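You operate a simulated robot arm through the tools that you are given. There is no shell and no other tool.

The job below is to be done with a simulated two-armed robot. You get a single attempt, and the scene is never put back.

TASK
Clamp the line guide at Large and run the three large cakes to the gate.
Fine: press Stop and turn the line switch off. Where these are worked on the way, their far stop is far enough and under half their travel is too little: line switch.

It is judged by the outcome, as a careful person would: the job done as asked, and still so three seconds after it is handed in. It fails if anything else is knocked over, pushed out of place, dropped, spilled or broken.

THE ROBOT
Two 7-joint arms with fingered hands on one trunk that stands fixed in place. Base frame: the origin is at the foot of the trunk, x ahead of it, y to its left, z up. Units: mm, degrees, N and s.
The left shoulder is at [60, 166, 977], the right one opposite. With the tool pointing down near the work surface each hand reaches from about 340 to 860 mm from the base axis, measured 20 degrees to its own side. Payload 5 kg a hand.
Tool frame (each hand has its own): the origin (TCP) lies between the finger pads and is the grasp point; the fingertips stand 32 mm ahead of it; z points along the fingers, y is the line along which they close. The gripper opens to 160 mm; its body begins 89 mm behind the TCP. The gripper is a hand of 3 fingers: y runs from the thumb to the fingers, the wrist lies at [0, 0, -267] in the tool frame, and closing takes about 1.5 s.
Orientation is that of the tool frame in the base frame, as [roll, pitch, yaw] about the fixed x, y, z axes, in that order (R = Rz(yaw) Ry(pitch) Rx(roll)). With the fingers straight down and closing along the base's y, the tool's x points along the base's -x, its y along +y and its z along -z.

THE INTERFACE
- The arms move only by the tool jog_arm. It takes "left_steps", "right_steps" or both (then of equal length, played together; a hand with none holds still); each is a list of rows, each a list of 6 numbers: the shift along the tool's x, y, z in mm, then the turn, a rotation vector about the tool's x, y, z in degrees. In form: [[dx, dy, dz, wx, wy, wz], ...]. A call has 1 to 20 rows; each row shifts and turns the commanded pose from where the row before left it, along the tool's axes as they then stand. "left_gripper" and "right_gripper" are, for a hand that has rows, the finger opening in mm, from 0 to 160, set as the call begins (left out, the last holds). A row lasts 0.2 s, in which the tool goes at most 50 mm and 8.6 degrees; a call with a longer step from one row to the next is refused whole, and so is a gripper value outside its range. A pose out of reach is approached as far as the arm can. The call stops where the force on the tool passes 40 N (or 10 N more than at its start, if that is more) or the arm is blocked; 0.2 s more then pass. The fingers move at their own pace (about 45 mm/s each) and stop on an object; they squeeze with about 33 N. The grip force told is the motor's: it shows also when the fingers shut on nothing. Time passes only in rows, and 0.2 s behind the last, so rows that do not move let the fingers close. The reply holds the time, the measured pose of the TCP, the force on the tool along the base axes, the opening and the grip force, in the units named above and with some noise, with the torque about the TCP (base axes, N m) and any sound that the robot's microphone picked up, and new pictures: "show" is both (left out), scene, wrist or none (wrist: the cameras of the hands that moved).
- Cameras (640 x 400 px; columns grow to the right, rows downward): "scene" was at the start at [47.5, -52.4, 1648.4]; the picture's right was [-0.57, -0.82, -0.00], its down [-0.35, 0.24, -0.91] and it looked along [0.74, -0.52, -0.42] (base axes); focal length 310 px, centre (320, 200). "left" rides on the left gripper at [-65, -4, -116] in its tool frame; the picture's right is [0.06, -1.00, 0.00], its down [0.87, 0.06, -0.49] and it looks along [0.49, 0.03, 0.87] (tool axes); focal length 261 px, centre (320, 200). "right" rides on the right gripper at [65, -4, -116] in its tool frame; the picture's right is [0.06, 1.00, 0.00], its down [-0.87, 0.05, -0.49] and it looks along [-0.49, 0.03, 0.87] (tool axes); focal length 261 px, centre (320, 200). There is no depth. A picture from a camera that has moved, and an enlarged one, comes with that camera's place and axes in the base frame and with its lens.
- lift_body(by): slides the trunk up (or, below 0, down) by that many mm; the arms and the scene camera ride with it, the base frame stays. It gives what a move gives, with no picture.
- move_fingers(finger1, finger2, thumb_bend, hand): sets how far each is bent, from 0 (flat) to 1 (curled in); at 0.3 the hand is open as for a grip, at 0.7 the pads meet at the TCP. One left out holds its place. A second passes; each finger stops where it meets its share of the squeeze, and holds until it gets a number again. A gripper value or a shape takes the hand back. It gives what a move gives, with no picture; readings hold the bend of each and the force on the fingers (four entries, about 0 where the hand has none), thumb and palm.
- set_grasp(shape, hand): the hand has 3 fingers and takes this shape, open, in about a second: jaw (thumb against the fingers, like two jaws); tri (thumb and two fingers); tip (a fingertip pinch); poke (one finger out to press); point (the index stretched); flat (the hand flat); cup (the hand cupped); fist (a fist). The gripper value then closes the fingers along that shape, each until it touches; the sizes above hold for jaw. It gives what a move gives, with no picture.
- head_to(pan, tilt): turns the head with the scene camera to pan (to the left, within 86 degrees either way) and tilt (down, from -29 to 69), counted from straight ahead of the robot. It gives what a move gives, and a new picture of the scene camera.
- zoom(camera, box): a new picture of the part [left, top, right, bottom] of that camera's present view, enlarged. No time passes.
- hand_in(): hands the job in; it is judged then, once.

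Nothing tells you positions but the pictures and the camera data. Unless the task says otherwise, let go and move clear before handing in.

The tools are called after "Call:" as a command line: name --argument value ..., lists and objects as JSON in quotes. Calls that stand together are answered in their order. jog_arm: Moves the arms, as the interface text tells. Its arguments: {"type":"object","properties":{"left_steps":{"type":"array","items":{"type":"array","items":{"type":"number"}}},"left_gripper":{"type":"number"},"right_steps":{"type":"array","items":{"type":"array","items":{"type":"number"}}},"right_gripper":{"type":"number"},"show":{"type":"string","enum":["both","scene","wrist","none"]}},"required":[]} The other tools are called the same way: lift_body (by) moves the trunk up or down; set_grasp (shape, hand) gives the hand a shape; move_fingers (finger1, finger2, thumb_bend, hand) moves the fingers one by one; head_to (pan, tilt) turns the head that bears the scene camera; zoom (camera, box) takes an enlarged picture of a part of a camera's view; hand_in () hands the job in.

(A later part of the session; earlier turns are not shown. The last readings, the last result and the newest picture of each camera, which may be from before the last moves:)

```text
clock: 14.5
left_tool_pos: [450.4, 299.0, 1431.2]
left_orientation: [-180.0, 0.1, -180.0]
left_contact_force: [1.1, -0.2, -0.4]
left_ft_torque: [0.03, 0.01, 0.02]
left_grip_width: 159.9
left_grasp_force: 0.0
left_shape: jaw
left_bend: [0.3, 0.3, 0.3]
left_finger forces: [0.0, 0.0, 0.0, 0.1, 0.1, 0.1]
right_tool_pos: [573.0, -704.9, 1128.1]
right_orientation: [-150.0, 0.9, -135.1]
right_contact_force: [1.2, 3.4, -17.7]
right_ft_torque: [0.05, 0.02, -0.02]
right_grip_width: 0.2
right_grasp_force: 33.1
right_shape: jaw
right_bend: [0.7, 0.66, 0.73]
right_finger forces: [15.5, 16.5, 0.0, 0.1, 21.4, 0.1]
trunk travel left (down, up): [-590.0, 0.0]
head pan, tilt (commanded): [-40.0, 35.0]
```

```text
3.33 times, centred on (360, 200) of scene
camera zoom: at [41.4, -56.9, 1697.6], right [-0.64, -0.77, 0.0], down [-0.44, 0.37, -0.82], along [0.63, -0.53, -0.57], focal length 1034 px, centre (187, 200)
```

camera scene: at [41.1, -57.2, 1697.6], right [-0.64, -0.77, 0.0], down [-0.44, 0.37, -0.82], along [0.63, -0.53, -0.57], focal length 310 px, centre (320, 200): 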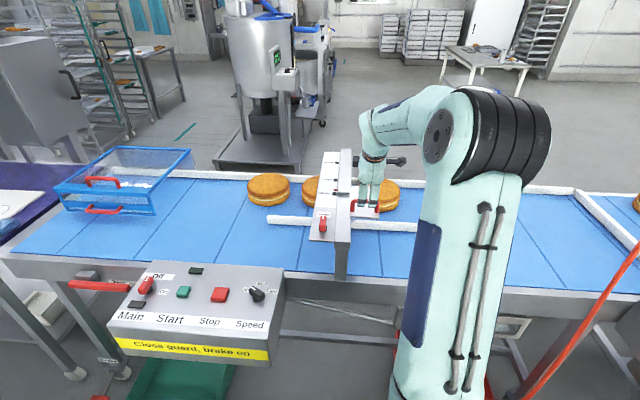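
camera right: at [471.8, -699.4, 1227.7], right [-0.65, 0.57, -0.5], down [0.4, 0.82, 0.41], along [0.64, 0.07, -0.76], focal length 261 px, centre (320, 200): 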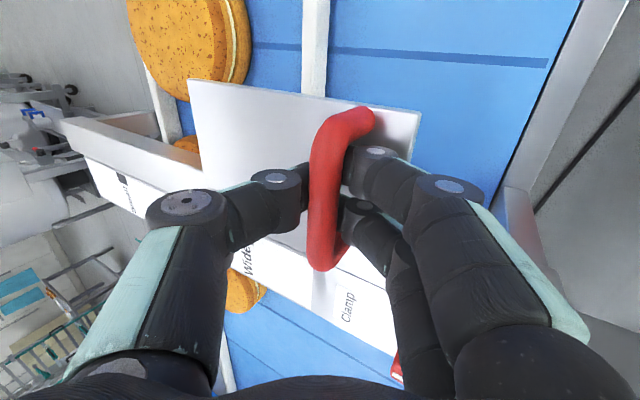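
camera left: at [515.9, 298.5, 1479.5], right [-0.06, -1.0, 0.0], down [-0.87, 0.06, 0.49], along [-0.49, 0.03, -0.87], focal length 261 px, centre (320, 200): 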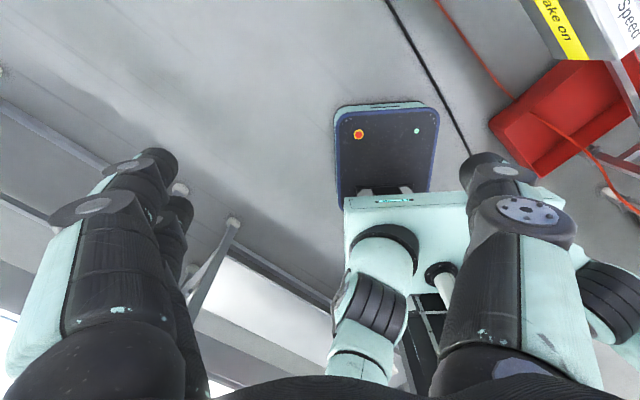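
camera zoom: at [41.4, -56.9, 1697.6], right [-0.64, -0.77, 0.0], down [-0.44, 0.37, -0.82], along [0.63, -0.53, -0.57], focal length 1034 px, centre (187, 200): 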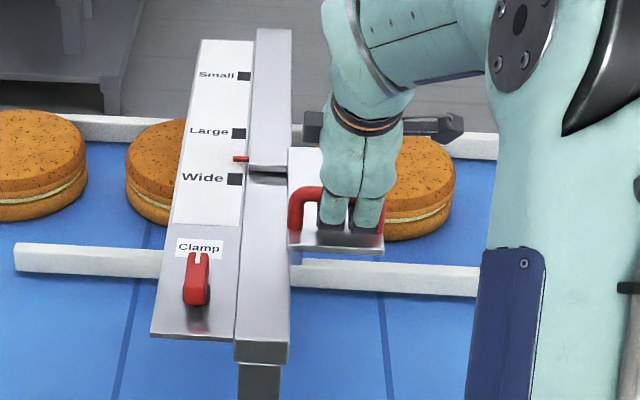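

The carriage slides freely, so the clamp is loose. About 50 mm remain to Large, and I'll push on 40 mm.

Call:
jog_arm --right_steps '[[0, -6.6, 4.5, 0, 0, 0], [0, -6.6, 4.5, 0, 0, 0], [0, -6.6, 4.5, 0, 0, 0], [0, -6.6, 4.5, 0, 0, 0], [0, -6.6, 4.5, 0, 0, 0]]' --show "wrist"

Call:
zoom --camera "scene" --box '[300, 140, 420, 260]'

Call:
zoom --camera "scene" --box '[315, 150, 365, 200]'

```text
clock: 15.7
left_tool_pos: [449.4, 299.5, 1431.2]
left_orientation: [-180.0, 0.0, -179.9]
left_contact_force: [0.6, -0.2, 0.0]
left_ft_torque: [0.04, 0.0, 0.0]
left_grip_width: 159.9
left_grasp_force: 0.1
left_shape: jaw
left_bend: [0.3, 0.3, 0.3]
left_finger forces: [0.0, 0.0, 0.0, 0.0, 0.0, 0.0]
right_tool_pos: [600.2, -734.6, 1127.2]
right_orientation: [-149.8, 0.7, -135.0]
right_contact_force: [1.7, 3.7, -6.9]
right_ft_torque: [0.01, 0.01, -0.02]
right_grip_width: 0.3
right_grasp_force: 33.3
right_shape: jaw
right_bend: [0.7, 0.66, 0.73]
right_finger forces: [0.0, 13.2, 0.1, 0.0, 20.2, 0.0]
trunk travel left (down, up): [-590.0, 0.0]
head pan, tilt (commanded): [-40.0, 35.0]
camera right: at [514.3, -742.1, 1227.0], right [-0.65, 0.57, -0.5], down [0.4, 0.82, 0.41], along [0.65, 0.06, -0.76], focal length 261 px, centre (320, 200)
```

right: 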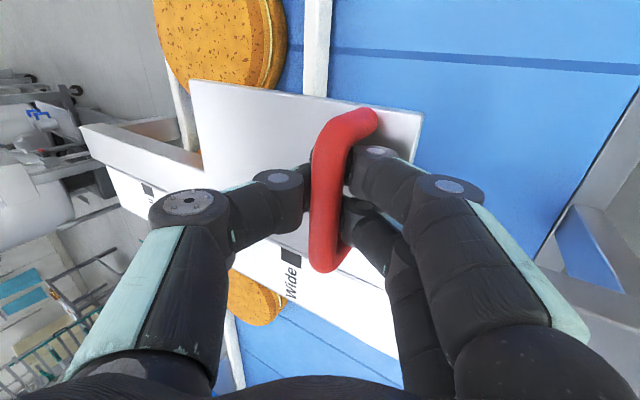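

```text
3.33 times, centred on (360, 200) of scene
camera zoom: at [40.6, -56.0, 1697.8], right [-0.64, -0.77, 0.0], down [-0.44, 0.37, -0.82], along [0.63, -0.53, -0.57], focal length 1034 px, centre (187, 200)
```

zoom: 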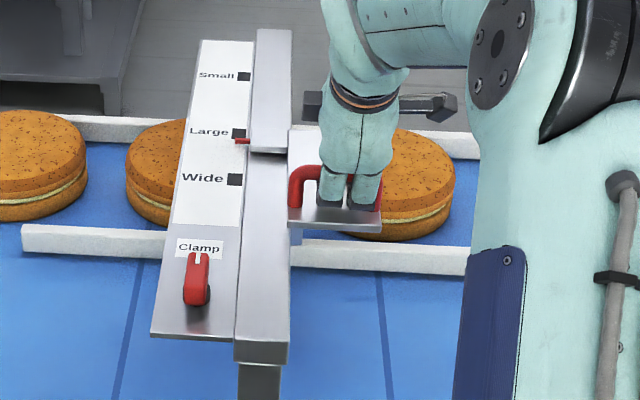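

```text
8.00 times, centred on (340, 175) of scene
camera zoom: at [40.6, -56.0, 1697.8], right [-0.64, -0.77, 0.0], down [-0.44, 0.37, -0.82], along [0.63, -0.53, -0.57], focal length 2481 px, centre (160, 400)
```

zoom: 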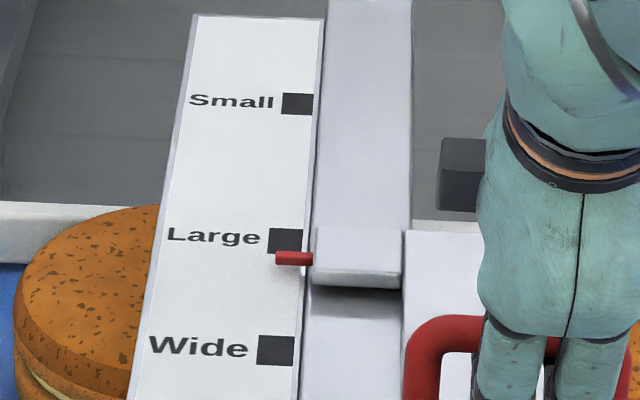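

By parallax I estimate 20–25 mm still to go, because the pointer sits about 6 mm above the scale. I'll push 16 mm more and check from another angle.

Call:
jog_arm --right_steps '[[0, -4.6, 2.7, 0, 0, 0], [0, -4.6, 2.7, 0, 0, 0], [0, -4.6, 2.7, 0, 0, 0]]' --show "none"

Call:
zoom --camera "scene" --box '[315, 150, 365, 200]'

```text
clock: 16.5
left_tool_pos: [450.7, 300.1, 1431.9]
left_orientation: [-180.0, 0.0, -179.8]
left_contact_force: [-0.3, -1.0, 0.3]
left_ft_torque: [-0.02, 0.01, 0.01]
left_grip_width: 159.8
left_grasp_force: 0.0
left_shape: jaw
left_bend: [0.3, 0.3, 0.3]
left_finger forces: [0.0, 0.0, 0.1, 0.0, 0.1, 0.1]
right_tool_pos: [612.4, -745.2, 1125.1]
right_orientation: [-149.8, 0.8, -135.1]
right_contact_force: [0.4, 5.1, -5.4]
right_ft_torque: [-0.02, 0.02, 0.0]
right_grip_width: 0.2
right_grasp_force: 32.7
right_shape: jaw
right_bend: [0.7, 0.66, 0.73]
right_finger forces: [0.0, 13.0, 0.1, 0.1, 0.0, 0.0]
trunk travel left (down, up): [-590.0, 0.0]
head pan, tilt (commanded): [-40.0, 35.0]
```

```text
8.00 times, centred on (340, 175) of scene
camera zoom: at [40.5, -56.2, 1697.7], right [-0.64, -0.77, 0.0], down [-0.44, 0.37, -0.82], along [0.63, -0.53, -0.57], focal length 2481 px, centre (160, 400)
```

zoom: 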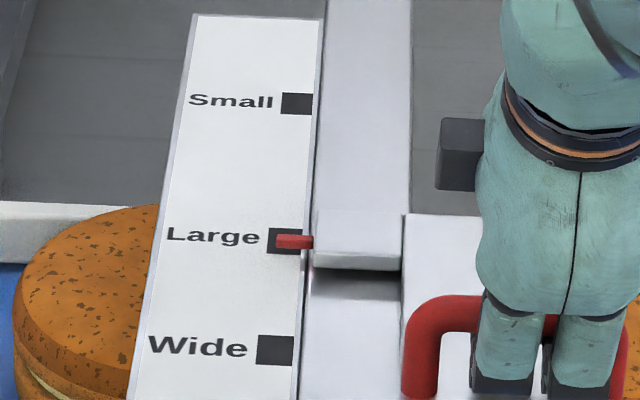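

From this oblique view the pointer covers Large, but parallax could hide an error. I'll open, back away, and view it with the hand camera.

Call:
jog_arm --right_steps '[[0, 0, 0, 0, 0, 0], [0, 0, 0, 0, 0, 0], [0, 0, 0, 0, 0, 0], [0, 0, 0, 0, 0, 0], [0, 0, -20, 0, 0, 0], [0, 0, -25, 0, 0, 0], [0, 0, -25, 0, 0, 0], [0, 0, -25, 0, 0, 0], [0, 0, -25, 0, 0, 0]]' --right_gripper 60 --show "both"

Call:
zoom --camera "scene" --box '[315, 150, 365, 200]'

Call:
zoom --camera "right" --box '[140, 60, 340, 240]'

```text
clock: 18.5
left_tool_pos: [448.8, 300.3, 1432.4]
left_orientation: [-179.9, 0.1, -179.9]
left_contact_force: [0.0, -0.4, -0.4]
left_ft_torque: [-0.01, 0.01, -0.01]
left_grip_width: 160.1
left_grasp_force: 0.0
left_shape: jaw
left_bend: [0.3, 0.3, 0.3]
left_finger forces: [0.0, 0.0, 0.0, 0.0, 0.0, 0.0]
right_tool_pos: [566.4, -703.7, 1229.5]
right_orientation: [-149.9, 0.8, -135.1]
right_contact_force: [-0.6, 0.1, -0.1]
right_ft_torque: [-0.06, 0.03, -0.01]
right_grip_width: 59.6
right_grasp_force: 0.0
right_shape: jaw
right_bend: [0.73, 0.73, 0.7]
right_finger forces: [0.0, 0.0, 0.0, 0.0, 0.0, 0.0]
trunk travel left (down, up): [-590.0, 0.0]
head pan, tilt (commanded): [-40.0, 35.0]
camera scene: at [39.1, -55.4, 1697.7], right [-0.64, -0.77, 0.0], down [-0.44, 0.37, -0.82], along [0.63, -0.53, -0.57], focal length 310 px, centre (320, 200)
camera right: at [480.2, -711.6, 1330.5], right [-0.65, 0.57, -0.5], down [0.4, 0.82, 0.41], along [0.65, 0.06, -0.76], focal length 261 px, centre (320, 200)
```

scene: 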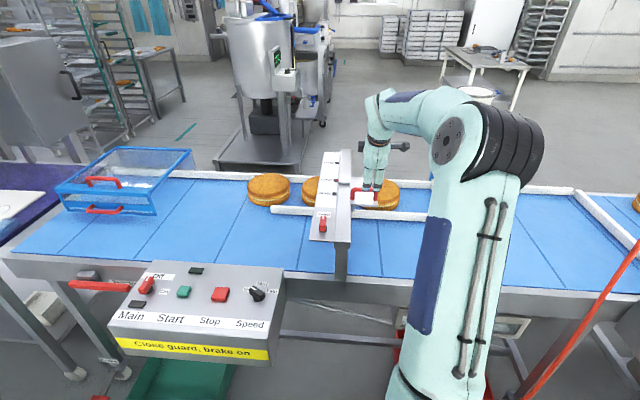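
right: 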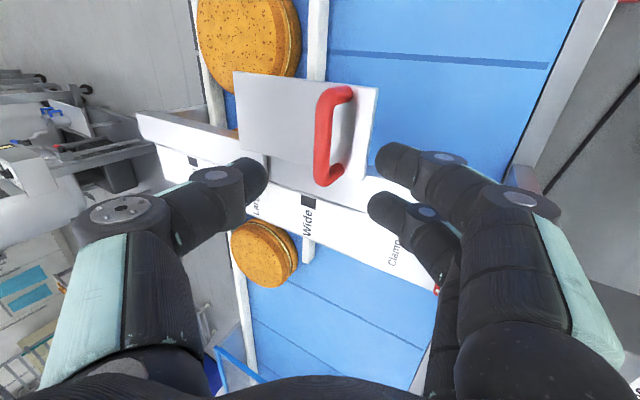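

```text
8.00 times, centred on (340, 175) of scene
camera zoom: at [39.1, -55.4, 1697.7], right [-0.64, -0.77, 0.0], down [-0.44, 0.37, -0.82], along [0.63, -0.53, -0.57], focal length 2481 px, centre (160, 400)
```

zoom: 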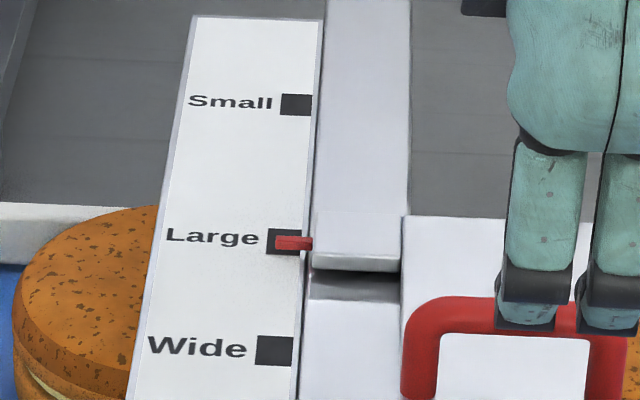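

```text
2.22 times, centred on (240, 150) of right
camera zoom: at [480.2, -711.6, 1330.5], right [-0.65, 0.57, -0.5], down [0.4, 0.82, 0.41], along [0.65, 0.06, -0.76], focal length 579 px, centre (498, 311)
```

zoom: 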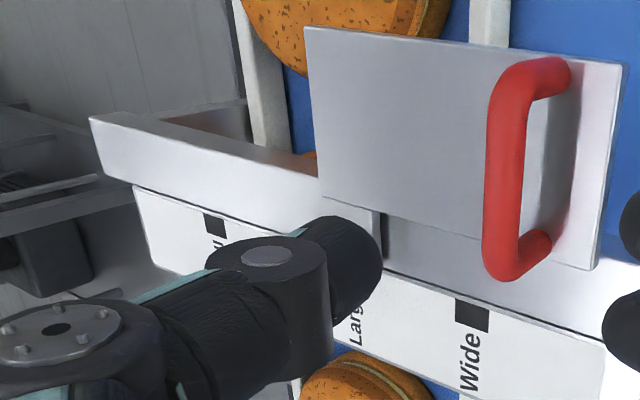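

Call:
jog_arm --right_steps '[[0, 0, -10, 0, 0, 0], [0, 0, 0, 0, 0, 0], [0, 0, 0, 0, 0, 0], [0, 0, 0, 0, 0, 0], [0, 0, 0, 0, 0, 0], [0, 0, 0, 0, 0, 0]]' --right_gripper 160 --show "wrist"

Call:
zoom --camera "right" --box '[190, 120, 330, 240]'

```text
clock: 19.9
left_tool_pos: [449.8, 300.5, 1430.6]
left_orientation: [179.9, 0.0, -179.8]
left_contact_force: [0.0, 0.4, 0.1]
left_ft_torque: [0.01, 0.01, 0.03]
left_grip_width: 159.8
left_grasp_force: 0.1
left_shape: jaw
left_bend: [0.3, 0.3, 0.3]
left_finger forces: [0.0, 0.0, 0.0, 0.0, 0.0, 0.1]
right_tool_pos: [563.6, -698.6, 1238.4]
right_orientation: [-149.8, 0.8, -135.0]
right_contact_force: [-0.6, 0.5, -0.5]
right_ft_torque: [0.04, -0.01, 0.0]
right_grip_width: 159.9
right_grasp_force: 0.0
right_shape: jaw
right_bend: [0.3, 0.3, 0.3]
right_finger forces: [0.1, 0.0, 0.1, 0.1, 0.1, 0.1]
trunk travel left (down, up): [-590.0, 0.0]
head pan, tilt (commanded): [-40.0, 35.0]
camera right: at [477.1, -708.3, 1338.9], right [-0.65, 0.57, -0.5], down [0.4, 0.82, 0.41], along [0.65, 0.06, -0.76], focal length 261 px, centre (320, 200)
```

right: 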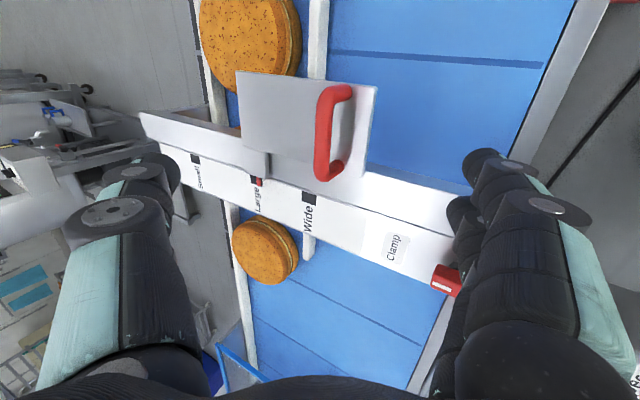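

```text
3.33 times, centred on (260, 180) of right
camera zoom: at [477.1, -708.3, 1338.9], right [-0.65, 0.57, -0.5], down [0.4, 0.82, 0.41], along [0.65, 0.06, -0.76], focal length 869 px, centre (520, 267)
```

zoom: 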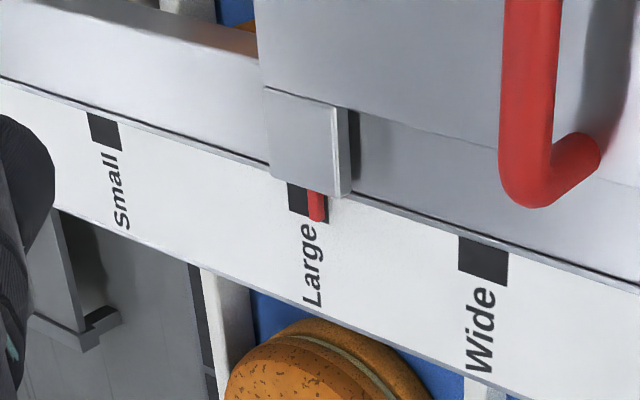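

From the hand camera, the pointer is inside the Large mark but about 8 mm short of its centre. I'll take the handle again and push it that bit further.

Call:
jog_arm --right_steps '[[0, 0, 0, 0, 0, 0], [0, 0, 0, 0, 0, 0], [0, 0, 0, 0, 0, 0], [0, 0, 0, 0, 0, 0], [0, 0, 0, 0, 0, 0], [0, 0, 0, 0, 0, 0], [0, 0, 25, 0, 0, 0], [0, 0, 25, 0, 0, 0], [0, 0, 25, 0, 0, 0], [0, 0, 20, 0, 0, 0], [0, 0, 15, 0, 0, 0], [0, 0, 12, 0, 0, 0]]' --right_gripper 56 --show "wrist"

```text
clock: 22.5
left_tool_pos: [449.4, 300.0, 1431.3]
left_orientation: [-179.9, 0.0, -179.9]
left_contact_force: [-0.2, -0.7, -1.1]
left_ft_torque: [-0.02, -0.01, 0.01]
left_grip_width: 159.9
left_grasp_force: 0.1
left_shape: jaw
left_bend: [0.3, 0.3, 0.3]
left_finger forces: [0.1, 0.0, 0.0, 0.0, 0.0, 0.1]
right_tool_pos: [607.8, -740.9, 1133.6]
right_orientation: [-149.8, 0.9, -135.2]
right_contact_force: [0.4, -0.7, 0.2]
right_ft_torque: [-0.03, 0.0, -0.03]
right_grip_width: 55.8
right_grasp_force: 0.2
right_shape: jaw
right_bend: [0.74, 0.74, 0.7]
right_finger forces: [0.9, 0.5, 0.0, 0.1, 0.1, 0.0]
trunk travel left (down, up): [-590.0, 0.0]
head pan, tilt (commanded): [-40.0, 35.0]
camera right: at [521.2, -749.7, 1233.8], right [-0.65, 0.57, -0.5], down [0.4, 0.82, 0.41], along [0.65, 0.06, -0.76], focal length 261 px, centre (320, 200)
```

right: 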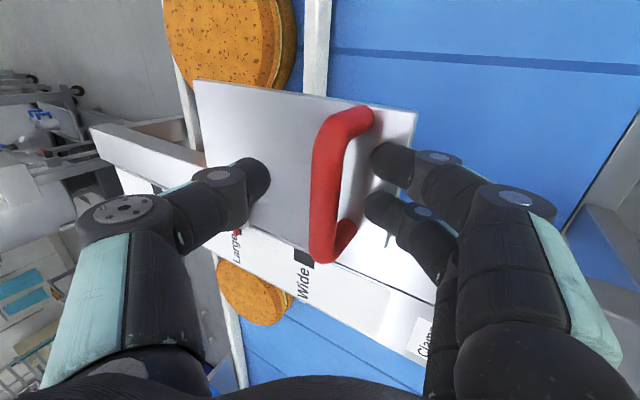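

Call:
jog_arm --right_steps '[[0, 1.5, 2.6, 0, 0, 0], [0, 0, 0, 0, 0, 0], [0, 0, 0, 0, 0, 0], [0, 0, 0, 0, 0, 0], [0, 0, 0, 0, 0, 0], [0, 0, 0, 0, 0, 0]]' --right_gripper 0 --show "wrist"

Call:
zoom --camera "scene" --box '[315, 150, 365, 200]'

```text
clock: 23.9
left_tool_pos: [450.9, 299.5, 1430.5]
left_orientation: [-180.0, 0.0, -179.9]
left_contact_force: [-0.2, 0.0, -0.3]
left_ft_torque: [-0.02, -0.04, 0.01]
left_grip_width: 159.9
left_grasp_force: 0.0
left_shape: jaw
left_bend: [0.3, 0.3, 0.3]
left_finger forces: [0.0, 0.0, 0.1, 0.0, 0.1, 0.0]
right_tool_pos: [609.3, -742.1, 1128.8]
right_orientation: [-150.1, 0.8, -135.1]
right_contact_force: [2.9, -1.0, -6.4]
right_ft_torque: [-0.02, -0.01, 0.05]
right_grip_width: 0.0
right_grasp_force: 32.9
right_shape: jaw
right_bend: [0.72, 0.68, 0.72]
right_finger forces: [11.5, 14.1, 0.0, 0.0, 23.5, 0.1]
trunk travel left (down, up): [-590.0, 0.0]
head pan, tilt (commanded): [-40.0, 35.0]
camera right: at [522.3, -750.0, 1229.1], right [-0.65, 0.57, -0.5], down [0.4, 0.82, 0.41], along [0.64, 0.07, -0.76], focal length 261 px, centre (320, 200)
```

right: 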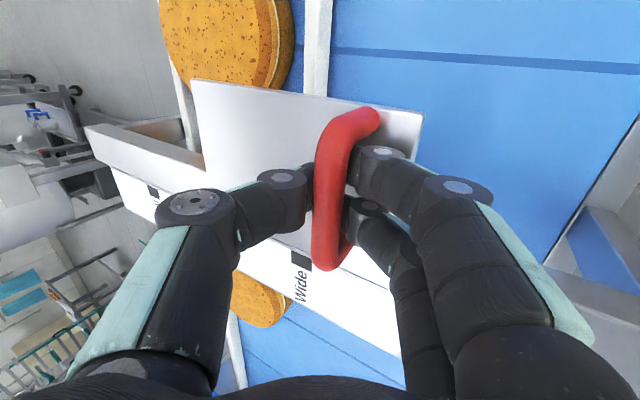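

```text
8.00 times, centred on (340, 175) of scene
camera zoom: at [40.7, -56.7, 1697.6], right [-0.64, -0.77, 0.0], down [-0.44, 0.37, -0.82], along [0.63, -0.53, -0.57], focal length 2481 px, centre (160, 400)
```

zoom: 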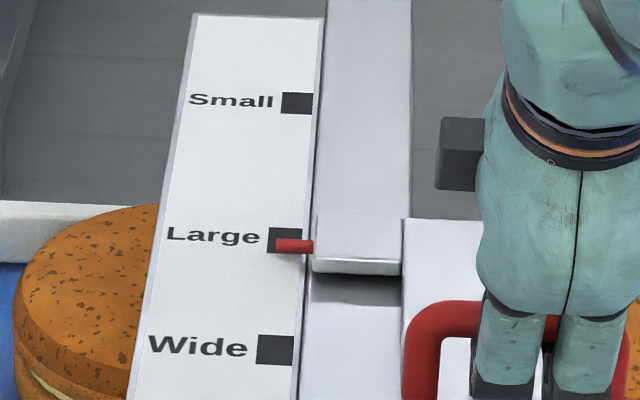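

Call:
jog_arm --right_steps '[[0, -3.5, 2.0, 0, 0, 0], [0, -3.5, 2.0, 0, 0, 0], [0, -3.5, 2.0, 0, 0, 0], [0, 0, 0, 0, 0, 0]]' --show "none"

Call:
zoom --camera "scene" --box '[315, 150, 365, 200]'

```text
clock: 24.9
left_tool_pos: [450.2, 300.2, 1431.1]
left_orientation: [-179.9, 0.0, -179.9]
left_contact_force: [0.7, 0.3, -0.4]
left_ft_torque: [0.0, 0.01, -0.02]
left_grip_width: 159.9
left_grasp_force: 0.0
left_shape: jaw
left_bend: [0.3, 0.3, 0.3]
left_finger forces: [0.0, 0.1, 0.1, 0.0, 0.0, 0.1]
right_tool_pos: [617.5, -750.3, 1128.4]
right_orientation: [-150.0, 0.9, -135.1]
right_contact_force: [-0.7, 5.1, -10.8]
right_ft_torque: [-0.04, 0.04, -0.01]
right_grip_width: 0.0
right_grasp_force: 32.8
right_shape: jaw
right_bend: [0.72, 0.68, 0.72]
right_finger forces: [0.0, 15.8, 0.1, 0.0, 19.6, 0.1]
trunk travel left (down, up): [-590.0, 0.0]
head pan, tilt (commanded): [-40.0, 35.0]
```

```text
8.00 times, centred on (340, 175) of scene
camera zoom: at [40.6, -56.4, 1697.6], right [-0.64, -0.77, 0.0], down [-0.44, 0.37, -0.82], along [0.63, -0.53, -0.57], focal length 2481 px, centre (160, 400)
```

zoom: 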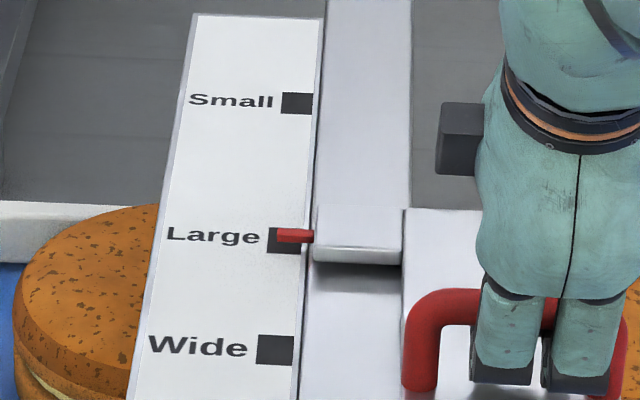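

Call:
jog_arm --right_steps '[[0, -1.7, 1.0, 0, 0, 0], [0, 0, 0, 0, 0, 0]]' --show "none"

Call:
jog_arm --right_steps '[[0, 0, 0, 0, 0, 0], [0, 0, 0, 0, 0, 0], [0, 0, 0, 0, 0, 0], [0, 0, 0, 0, 0, 0], [0, 0, -20, 0, 0, 0], [0, 0, -25, 0, 0, 0], [0, 0, -25, 0, 0, 0], [0, 0, -25, 0, 0, 0], [0, 0, -25, 0, 0, 0]]' --right_gripper 60 --show "none"

Call:
jog_arm --right_steps '[[0, 0, -15, 0, 0, 0], [0, 0, 0, 0, 0, 0], [0, 0, 0, 0, 0, 0], [0, 0, 0, 0, 0, 0], [0, 0, 0, 0, 0, 0], [0, 0, 0, 0, 0, 0]]' --right_gripper 160 --show "wrist"

Call:
zoom --camera "right" --box '[190, 120, 330, 240]'

Call:
zoom --camera "scene" --box '[315, 150, 365, 200]'

```text
clock: 25.5
left_tool_pos: [451.6, 300.1, 1431.5]
left_orientation: [180.0, 0.1, -179.9]
left_contact_force: [0.4, 0.4, 0.3]
left_ft_torque: [0.0, 0.0, 0.03]
left_grip_width: 159.9
left_grasp_force: 0.0
left_shape: jaw
left_bend: [0.3, 0.3, 0.3]
left_finger forces: [0.0, 0.1, 0.1, 0.0, 0.0, 0.0]
right_tool_pos: [619.1, -751.6, 1126.9]
right_orientation: [-149.9, 0.8, -135.1]
right_contact_force: [-0.6, 4.7, -13.1]
right_ft_torque: [0.0, 0.02, 0.02]
right_grip_width: 0.0
right_grasp_force: 33.3
right_shape: jaw
right_bend: [0.72, 0.68, 0.72]
right_finger forces: [14.1, 16.0, 0.0, 0.0, 19.8, 0.0]
trunk travel left (down, up): [-590.0, 0.0]
head pan, tilt (commanded): [-40.0, 35.0]
```

```text
clock: 27.5
left_tool_pos: [449.1, 300.3, 1430.3]
left_orientation: [-179.9, 0.1, -180.0]
left_contact_force: [0.8, 0.3, 0.3]
left_ft_torque: [-0.01, -0.02, 0.0]
left_grip_width: 159.9
left_grasp_force: 0.1
left_shape: jaw
left_bend: [0.3, 0.3, 0.3]
left_finger forces: [0.0, 0.1, 0.0, 0.0, 0.0, 0.0]
right_tool_pos: [573.4, -708.7, 1236.0]
right_orientation: [-149.8, 1.0, -134.9]
right_contact_force: [-0.5, 0.8, 1.0]
right_ft_torque: [0.02, -0.02, 0.0]
right_grip_width: 59.4
right_grasp_force: 0.0
right_shape: jaw
right_bend: [0.73, 0.73, 0.7]
right_finger forces: [0.1, 0.0, 0.0, 0.0, 0.0, 0.1]
trunk travel left (down, up): [-590.0, 0.0]
head pan, tilt (commanded): [-40.0, 35.0]
```

```text
clock: 28.9
left_tool_pos: [449.8, 300.0, 1431.3]
left_orientation: [180.0, 0.0, -179.9]
left_contact_force: [-0.2, -0.3, -0.2]
left_ft_torque: [-0.01, 0.01, -0.02]
left_grip_width: 160.0
left_grasp_force: 0.0
left_shape: jaw
left_bend: [0.3, 0.3, 0.3]
left_finger forces: [0.1, 0.0, 0.1, 0.0, 0.1, 0.1]
right_tool_pos: [567.9, -704.8, 1246.3]
right_orientation: [-149.9, 0.7, -135.1]
right_contact_force: [0.0, 0.7, 1.0]
right_ft_torque: [0.02, -0.01, 0.0]
right_grip_width: 159.9
right_grasp_force: 0.0
right_shape: jaw
right_bend: [0.3, 0.3, 0.3]
right_finger forces: [0.1, 0.1, 0.0, 0.0, 0.1, 0.0]
trunk travel left (down, up): [-590.0, 0.0]
head pan, tilt (commanded): [-40.0, 35.0]
camera right: at [482.4, -713.5, 1347.6], right [-0.65, 0.57, -0.5], down [0.4, 0.82, 0.41], along [0.65, 0.06, -0.76], focal length 261 px, centre (320, 200)
```

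right: 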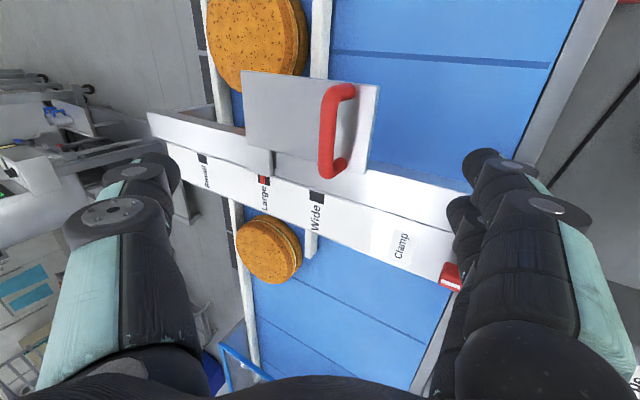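

```text
3.33 times, centred on (260, 180) of right
camera zoom: at [482.4, -713.5, 1347.6], right [-0.65, 0.57, -0.5], down [0.4, 0.82, 0.41], along [0.65, 0.06, -0.76], focal length 869 px, centre (520, 267)
```

zoom: 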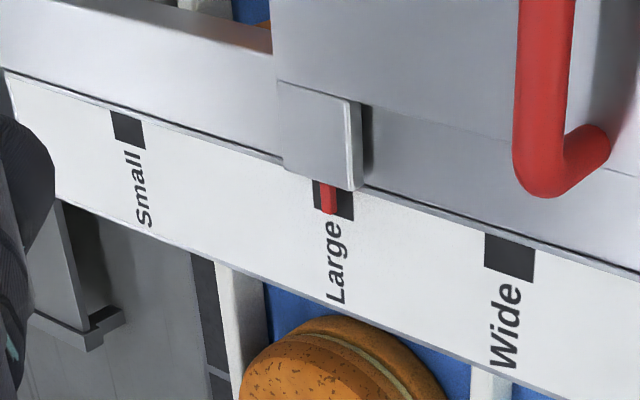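

```text
8.00 times, centred on (340, 175) of scene
camera zoom: at [39.8, -56.0, 1697.7], right [-0.64, -0.77, 0.0], down [-0.44, 0.37, -0.82], along [0.63, -0.53, -0.57], focal length 2481 px, centre (160, 400)
```

zoom: 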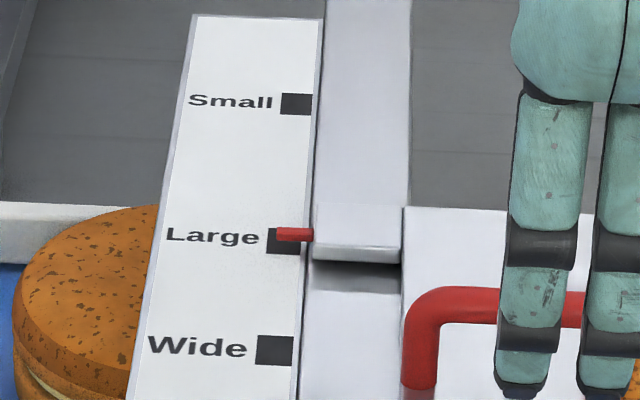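

The pointer now sits on the centre of Large. Next is the clamp knob, so I'll bring the right hand above it, upright and turned to close across the knob's bar.

Call:
jog_arm --right_steps '[[-20.9, 29.8, -9.6, 0, 0, 0], [-20.9, 29.8, -9.6, 0, 0, 0], [-20.9, 29.8, -9.6, 0, 0, 0], [-20.9, 29.8, -9.6, 0, 0, 0], [-20.9, 29.8, -9.6, 0, 0, 0], [-20.9, 29.8, -9.6, 0, 0, 0], [-20.9, 29.8, -9.6, 0, 0, 0], [0, 0, 0, -7.5, 0, 0], [0, 0, 0, -7.5, 0, 0], [0, 0, 0, -7.5, 0, 0], [0, 0, 0, -7.5, 0, 0]]' --right_gripper 100 --show "wrist"

```text
clock: 31.3
left_tool_pos: [451.1, 299.9, 1431.1]
left_orientation: [-179.9, 0.0, -180.0]
left_contact_force: [0.5, -0.6, -0.5]
left_ft_torque: [-0.01, 0.0, 0.02]
left_grip_width: 159.8
left_grasp_force: 0.1
left_shape: jaw
left_bend: [0.3, 0.3, 0.3]
left_finger forces: [0.0, 0.0, 0.0, 0.0, 0.0, 0.0]
right_tool_pos: [522.5, -449.9, 1201.5]
right_orientation: [179.9, 0.9, -134.9]
right_contact_force: [0.1, -0.7, 0.5]
right_ft_torque: [-0.03, 0.01, 0.0]
right_grip_width: 100.3
right_grasp_force: 0.2
right_shape: jaw
right_bend: [0.7, 0.7, 0.68]
right_finger forces: [0.0, 0.0, 0.1, 0.1, 0.1, 0.0]
trunk travel left (down, up): [-590.0, 0.0]
head pan, tilt (commanded): [-40.0, 35.0]
camera right: at [476.7, -499.8, 1315.7], right [-0.75, 0.66, 0.0], down [0.57, 0.65, 0.5], along [0.33, 0.38, -0.86], focal length 261 px, centre (320, 200)
```

right: 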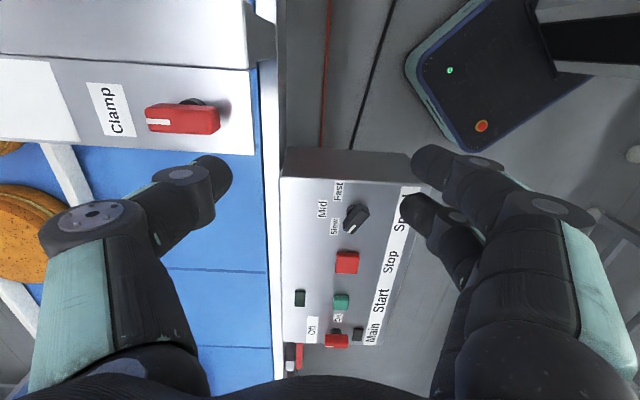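

Call:
jog_arm --right_steps '[[0, 0, 0, 0, 0, 7.5], [0, 0, 0, 0, 0, 7.5], [0, 0, 0, 0, 0, 7.5], [0, 0, 0, 0, 0, 7.5], [0, 0, 0, 0, 0, 7.5], [0, 0, 0, 0, 0, 7.5], [0, 0, 0, 0, 0, 7.5], [0, 0, 0, 0, 0, 7.5], [0, 0, 0, 0, 0, 7.5], [0, 0, 0, 0, 0, 7.5], [0, 0, 0, 0, 0, 7.5], [0, 0, 0, 0, 0, 7.5]]' --show "both"

```text
clock: 33.9
left_tool_pos: [450.3, 299.9, 1431.3]
left_orientation: [-179.9, -0.1, -179.9]
left_contact_force: [-0.9, -0.8, 0.3]
left_ft_torque: [0.03, -0.01, -0.02]
left_grip_width: 160.0
left_grasp_force: 0.1
left_shape: jaw
left_bend: [0.3, 0.3, 0.3]
left_finger forces: [0.1, 0.1, 0.0, 0.0, 0.0, 0.0]
right_tool_pos: [522.6, -449.5, 1203.3]
right_orientation: [179.3, 0.1, 134.8]
right_contact_force: [0.1, 0.4, 0.1]
right_ft_torque: [0.0, 0.01, 0.07]
right_grip_width: 100.4
right_grasp_force: 0.2
right_shape: jaw
right_bend: [0.7, 0.7, 0.68]
right_finger forces: [0.0, 0.0, 0.0, 0.0, 0.1, 0.0]
trunk travel left (down, up): [-590.0, 0.0]
head pan, tilt (commanded): [-40.0, 35.0]
camera scene: at [39.7, -55.8, 1697.7], right [-0.64, -0.77, 0.0], down [-0.44, 0.37, -0.82], along [0.63, -0.53, -0.57], focal length 310 px, centre (320, 200)
camera right: at [470.8, -407.2, 1317.4], right [0.66, 0.75, 0.01], down [0.65, -0.58, 0.49], along [0.38, -0.32, -0.87], focal length 261 px, centre (320, 200)
```

scene: 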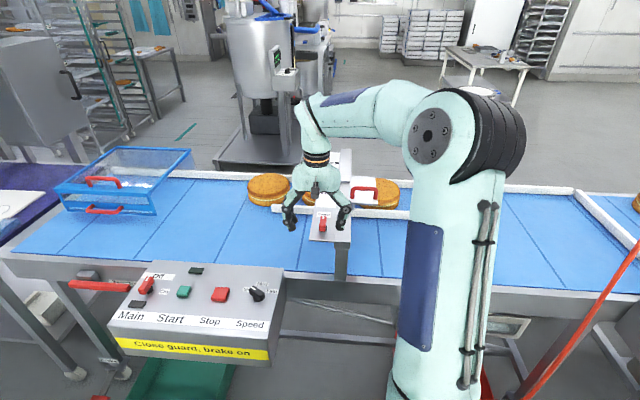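
right: 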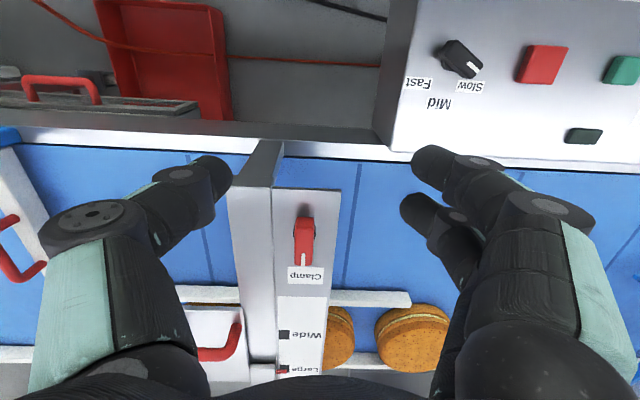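

Call:
zoom --camera "right" --box '[240, 180, 380, 300]'

```text
3.33 times, centred on (310, 240) of right
camera zoom: at [470.8, -407.2, 1317.4], right [0.66, 0.75, 0.01], down [0.65, -0.58, 0.49], along [0.38, -0.32, -0.87], focal length 869 px, centre (353, 67)
```

zoom: 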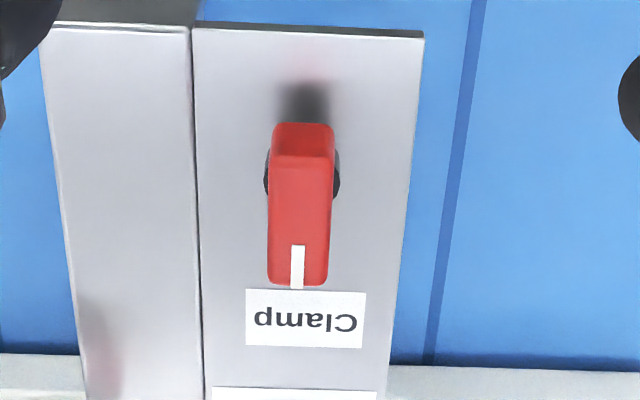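

The knob bar is about 51 mm long and lies across the belt, centred roughly 112 mm ahead of the tool. I'll move over it and come down partway.

Call:
jog_arm --right_steps '[[-40, -4, 0, 0, 0, 0], [-40, -4, 0, 0, 0, 0], [-32, -3, 0, 0, 0, 0], [0, 0, 20, 0, 0, 0], [0, 0, 20, 0, 0, 0], [0, 0, 0, 0, 0, 0]]' --right_gripper 60 --show "wrist"

Call:
zoom --camera "right" --box '[200, 20, 440, 220]'

Call:
zoom --camera "scene" --box '[270, 140, 390, 260]'

```text
clock: 35.3
left_tool_pos: [448.8, 300.4, 1430.9]
left_orientation: [-179.9, 0.1, -179.9]
left_contact_force: [-0.2, 0.7, 0.2]
left_ft_torque: [0.0, -0.03, -0.01]
left_grip_width: 159.8
left_grasp_force: 0.1
left_shape: jaw
left_bend: [0.3, 0.3, 0.3]
left_finger forces: [0.1, 0.0, 0.1, 0.0, 0.0, 0.0]
right_tool_pos: [593.1, -537.9, 1163.2]
right_orientation: [179.0, 0.3, 134.9]
right_contact_force: [-0.1, -0.3, -0.2]
right_ft_torque: [-0.01, -0.05, -0.01]
right_grip_width: 60.3
right_grasp_force: 0.1
right_shape: jaw
right_bend: [0.73, 0.73, 0.7]
right_finger forces: [0.0, 0.1, 0.0, 0.1, 0.0, 0.1]
trunk travel left (down, up): [-590.0, 0.0]
head pan, tilt (commanded): [-40.0, 35.0]
camera right: at [541.3, -494.9, 1277.8], right [0.66, 0.75, 0.01], down [0.65, -0.58, 0.49], along [0.38, -0.32, -0.87], focal length 261 px, centre (320, 200)
```

right: 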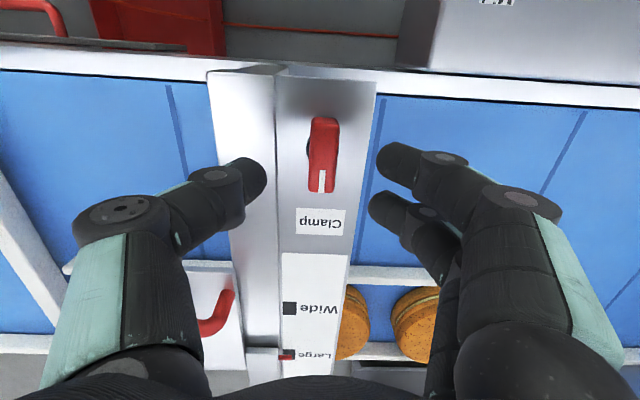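

```text
2.00 times, centred on (320, 120) of right
camera zoom: at [541.3, -494.9, 1277.8], right [0.66, 0.75, 0.01], down [0.65, -0.58, 0.49], along [0.38, -0.32, -0.87], focal length 521 px, centre (320, 360)
```

zoom: 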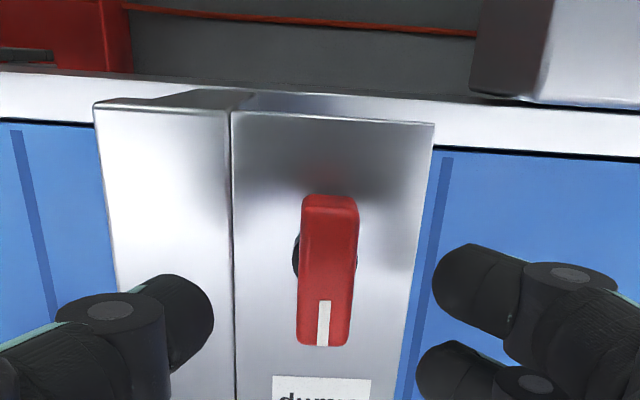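

```text
3.33 times, centred on (330, 200) of scene
camera zoom: at [39.3, -55.5, 1697.8], right [-0.64, -0.77, 0.0], down [-0.44, 0.37, -0.82], along [0.63, -0.53, -0.57], focal length 1034 px, centre (287, 200)
```

zoom: 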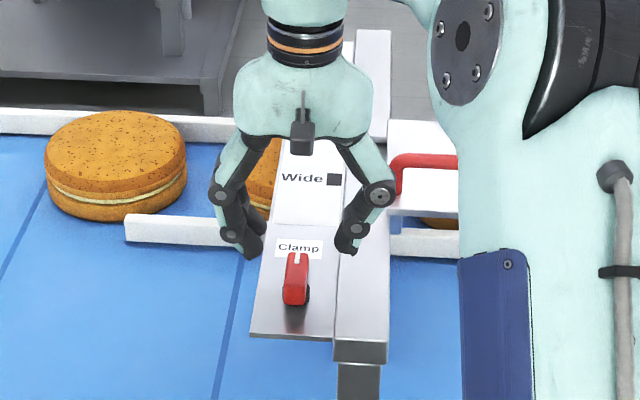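

Call:
jog_arm --right_steps '[[1, 2, 20, 0, 0, 0], [0, 0, 20, 0, 0, 0], [0, 0, 14, 0, 0, 0]]' --show "wrist"

Call:
zoom --camera "right" --box '[200, 0, 440, 200]'

Call:
zoom --camera "scene" --box '[270, 140, 390, 260]'

```text
clock: 36.1
left_tool_pos: [450.6, 298.6, 1430.9]
left_orientation: [179.9, 0.0, -179.9]
left_contact_force: [0.9, 0.4, 0.1]
left_ft_torque: [0.02, 0.01, 0.0]
left_grip_width: 160.0
left_grasp_force: 0.0
left_shape: jaw
left_bend: [0.3, 0.3, 0.3]
left_finger forces: [0.0, 0.0, 0.0, 0.0, 0.0, 0.1]
right_tool_pos: [595.5, -534.4, 1108.9]
right_orientation: [179.2, 0.3, 135.0]
right_contact_force: [0.1, -0.2, -1.0]
right_ft_torque: [-0.02, 0.0, -0.02]
right_grip_width: 60.5
right_grasp_force: 0.1
right_shape: jaw
right_bend: [0.73, 0.73, 0.7]
right_finger forces: [0.1, 0.0, 0.0, 0.1, 0.0, 0.0]
trunk travel left (down, up): [-590.0, 0.0]
head pan, tilt (commanded): [-40.0, 35.0]
camera right: at [543.7, -491.7, 1223.3], right [0.66, 0.75, 0.01], down [0.65, -0.58, 0.49], along [0.38, -0.32, -0.87], focal length 261 px, centre (320, 200)
```

right: 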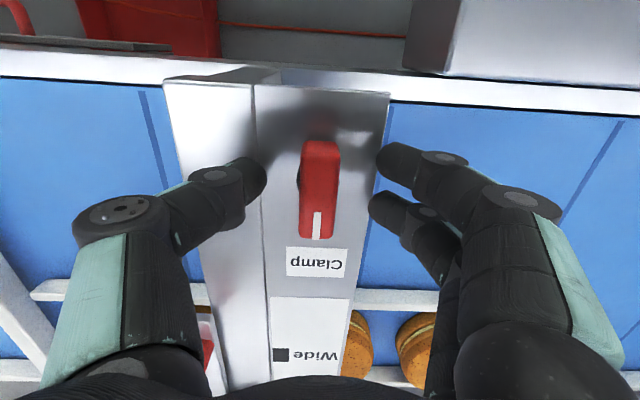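

```text
2.00 times, centred on (320, 100) of right
camera zoom: at [543.7, -491.7, 1223.3], right [0.66, 0.75, 0.01], down [0.65, -0.58, 0.49], along [0.38, -0.32, -0.87], focal length 521 px, centre (320, 400)
```

zoom: 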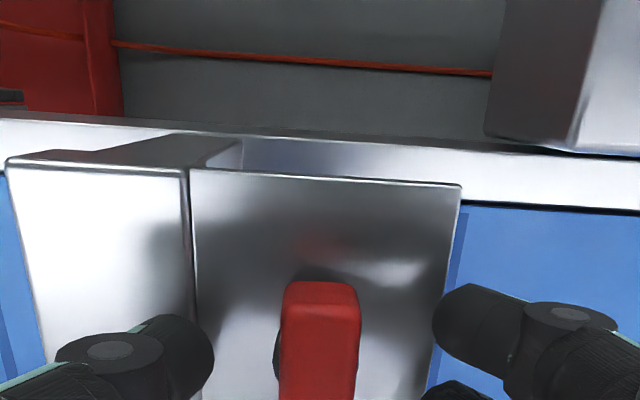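

```text
3.33 times, centred on (330, 200) of scene
camera zoom: at [39.9, -56.0, 1697.8], right [-0.64, -0.77, 0.0], down [-0.44, 0.37, -0.82], along [0.63, -0.53, -0.57], focal length 1034 px, centre (287, 200)
```

zoom: 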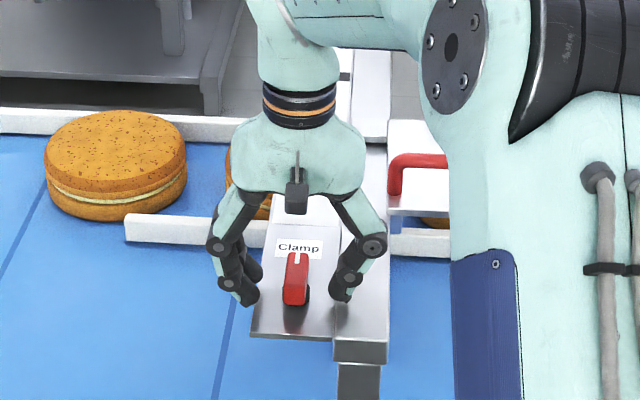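

Call:
jog_arm --right_steps '[[2, -1, 3, 0, 0, 0], [0, 0, 0, 0, 0, 0], [0, 0, 0, 0, 0, 0], [0, 0, 0, 0, 0, 0], [0, 0, 0, 0, 0, 0], [0, 0, 0, 0, 0, 0]]' --right_gripper 0 --show "wrist"

Call:
zoom --camera "scene" --box '[270, 140, 390, 260]'

```text
clock: 37.5
left_tool_pos: [450.3, 301.1, 1431.1]
left_orientation: [-179.9, -0.1, 179.9]
left_contact_force: [-0.3, 0.1, -0.2]
left_ft_torque: [0.02, 0.02, -0.02]
left_grip_width: 160.1
left_grasp_force: 0.0
left_shape: jaw
left_bend: [0.3, 0.3, 0.3]
left_finger forces: [0.0, 0.1, 0.0, 0.1, 0.0, 0.0]
right_tool_pos: [592.4, -531.7, 1106.9]
right_orientation: [179.2, 0.1, 135.0]
right_contact_force: [7.4, 5.8, 2.5]
right_ft_torque: [0.1, -0.08, -0.08]
right_grip_width: 18.4
right_grasp_force: 32.8
right_shape: jaw
right_bend: [0.71, 0.71, 0.71]
right_finger forces: [17.9, 18.0, 0.1, 0.0, 23.7, 0.1]
trunk travel left (down, up): [-590.0, 0.0]
head pan, tilt (commanded): [-40.0, 35.0]
camera right: at [542.3, -489.4, 1220.8], right [0.66, 0.75, 0.02], down [0.65, -0.58, 0.49], along [0.38, -0.32, -0.87], focal length 261 px, centre (320, 200)
```

right: 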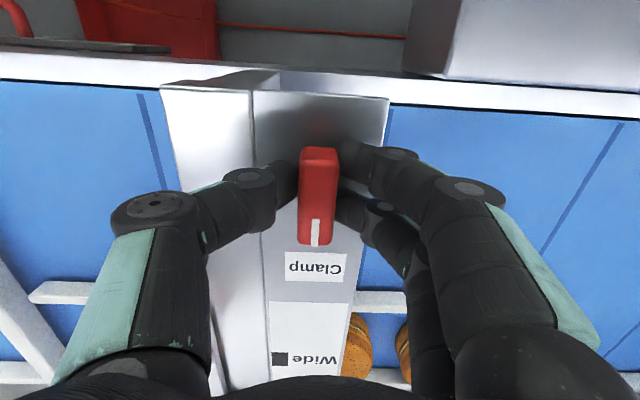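

```text
3.33 times, centred on (330, 200) of scene
camera zoom: at [40.6, -54.8, 1697.8], right [-0.64, -0.77, 0.0], down [-0.44, 0.37, -0.82], along [0.63, -0.53, -0.57], focal length 1034 px, centre (287, 200)
```

zoom: 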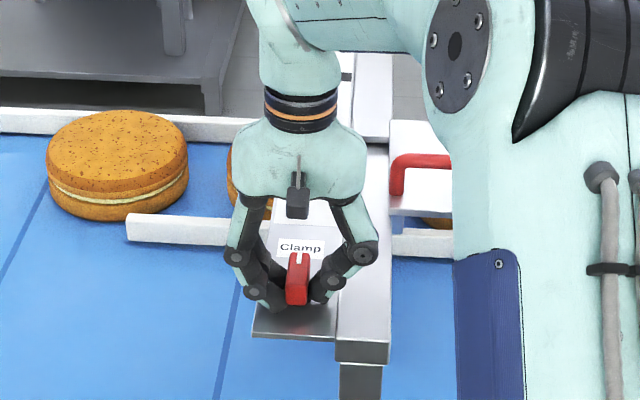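

I have a firm grip on the clamp knob. I'll try it clockwise, as seen from above, in small steps and watch the torque.

Call:
jog_arm --right_steps '[[0, 0, 0, 0, 0, 5], [0, 0, 0, 0, 0, 5], [0, 0, 0, 0, 0, 5]]' --show "wrist"

```text
clock: 38.3
left_tool_pos: [450.6, 301.4, 1429.7]
left_orientation: [-179.8, 0.0, 180.0]
left_contact_force: [0.6, 0.6, 0.6]
left_ft_torque: [-0.02, 0.0, -0.01]
left_grip_width: 159.6
left_grasp_force: 0.0
left_shape: jaw
left_bend: [0.3, 0.3, 0.3]
left_finger forces: [0.1, 0.1, 0.0, 0.0, 0.0, 0.1]
right_tool_pos: [594.2, -531.9, 1106.3]
right_orientation: [179.2, -0.1, 119.9]
right_contact_force: [12.3, 8.4, 1.4]
right_ft_torque: [0.18, -0.3, 0.15]
right_grip_width: 17.7
right_grasp_force: 32.8
right_shape: jaw
right_bend: [0.71, 0.71, 0.71]
right_finger forces: [18.6, 20.7, 0.0, 0.0, 20.7, 0.0]
trunk travel left (down, up): [-590.0, 0.0]
head pan, tilt (commanded): [-40.0, 35.0]
camera right: at [555.6, -478.2, 1221.1], right [0.83, 0.55, 0.02], down [0.47, -0.73, 0.49], along [0.28, -0.4, -0.87], focal length 261 px, centre (320, 200)
```

right: 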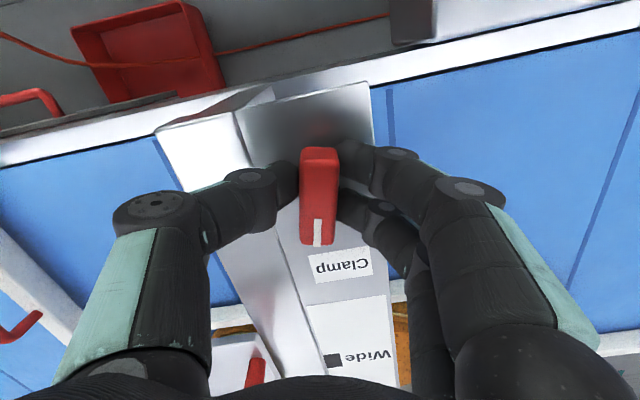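

The knob turns easily clockwise, so I'll continue.

Call:
jog_arm --right_steps '[[0, 1, 0, 0, 0, 6], [0, 1, 0, 0, 0, 6], [0, 0.5, 0, 0, 0, 6], [0, 0, 0, 0, 0, 6], [0, 0, 0, 0, 0, 6], [0, 0, 0, 0, 0, 6]]' --show "wrist"

```text
clock: 39.7
left_tool_pos: [450.2, 300.8, 1429.8]
left_orientation: [-179.9, 0.1, -179.8]
left_contact_force: [0.4, -0.3, -0.3]
left_ft_torque: [0.0, 0.01, 0.01]
left_grip_width: 159.8
left_grasp_force: 0.1
left_shape: jaw
left_bend: [0.3, 0.3, 0.3]
left_finger forces: [0.1, 0.1, 0.0, 0.0, 0.0, 0.0]
right_tool_pos: [596.1, -531.2, 1106.0]
right_orientation: [179.3, -0.6, 83.8]
right_contact_force: [15.5, 1.3, 7.3]
right_ft_torque: [-0.06, -0.35, 0.11]
right_grip_width: 17.7
right_grasp_force: 32.7
right_shape: jaw
right_bend: [0.71, 0.71, 0.71]
right_finger forces: [19.0, 20.9, 0.0, 0.1, 22.0, 0.0]
trunk travel left (down, up): [-590.0, 0.0]
head pan, tilt (commanded): [-40.0, 35.0]
camera right: at [597.0, -467.3, 1221.4], right [1.0, -0.04, 0.01], down [-0.04, -0.87, 0.49], along [-0.01, -0.49, -0.87], focal length 261 px, centre (320, 200)
```

right: 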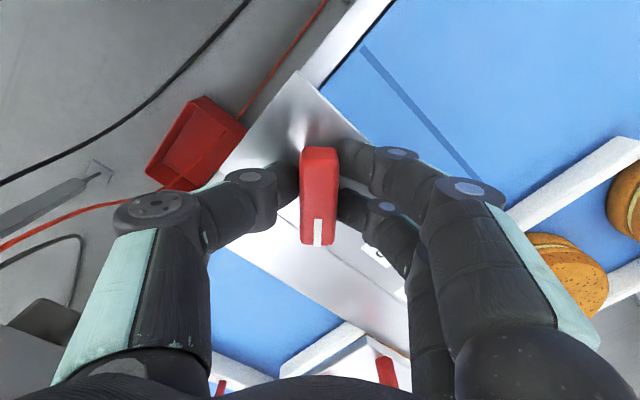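

Call:
jog_arm --right_steps '[[0, 1, 0, 0, 0, 6], [0, 1, 0, 0, 0, 6], [0, 0.5, 0, 0, 0, 6], [0, 0, 0, 0, 0, 6], [0, 0, 0, 0, 0, 6]]' --show "wrist"

```text
clock: 40.9
left_tool_pos: [450.7, 300.1, 1430.5]
left_orientation: [-179.8, 0.0, -180.0]
left_contact_force: [0.2, -0.2, 0.6]
left_ft_torque: [0.01, -0.02, -0.01]
left_grip_width: 159.5
left_grasp_force: 0.2
left_shape: jaw
left_bend: [0.3, 0.3, 0.3]
left_finger forces: [0.0, 0.1, 0.0, 0.0, 0.1, 0.1]
right_tool_pos: [598.6, -533.9, 1106.7]
right_orientation: [179.5, -0.8, 53.7]
right_contact_force: [14.7, -4.1, 9.3]
right_ft_torque: [-0.19, -0.31, 0.1]
right_grip_width: 17.5
right_grasp_force: 33.0
right_shape: jaw
right_bend: [0.71, 0.71, 0.71]
right_finger forces: [19.0, 21.1, 0.2, 0.0, 23.2, 0.0]
trunk travel left (down, up): [-590.0, 0.0]
head pan, tilt (commanded): [-40.0, 35.0]
camera right: at [631.2, -478.8, 1221.7], right [0.84, -0.54, 0.01], down [-0.48, -0.74, 0.48], along [-0.25, -0.41, -0.88], focal length 261 px, centre (320, 200)
```

right: 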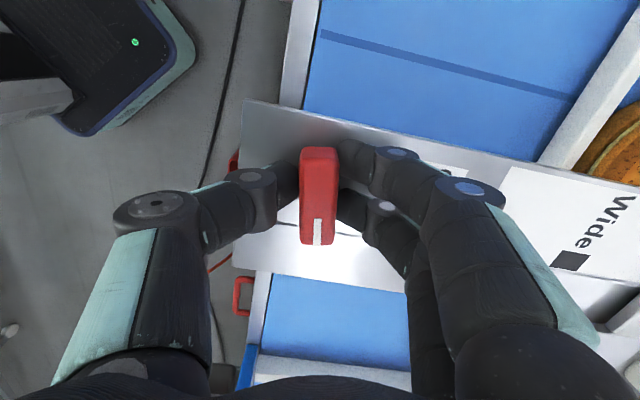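

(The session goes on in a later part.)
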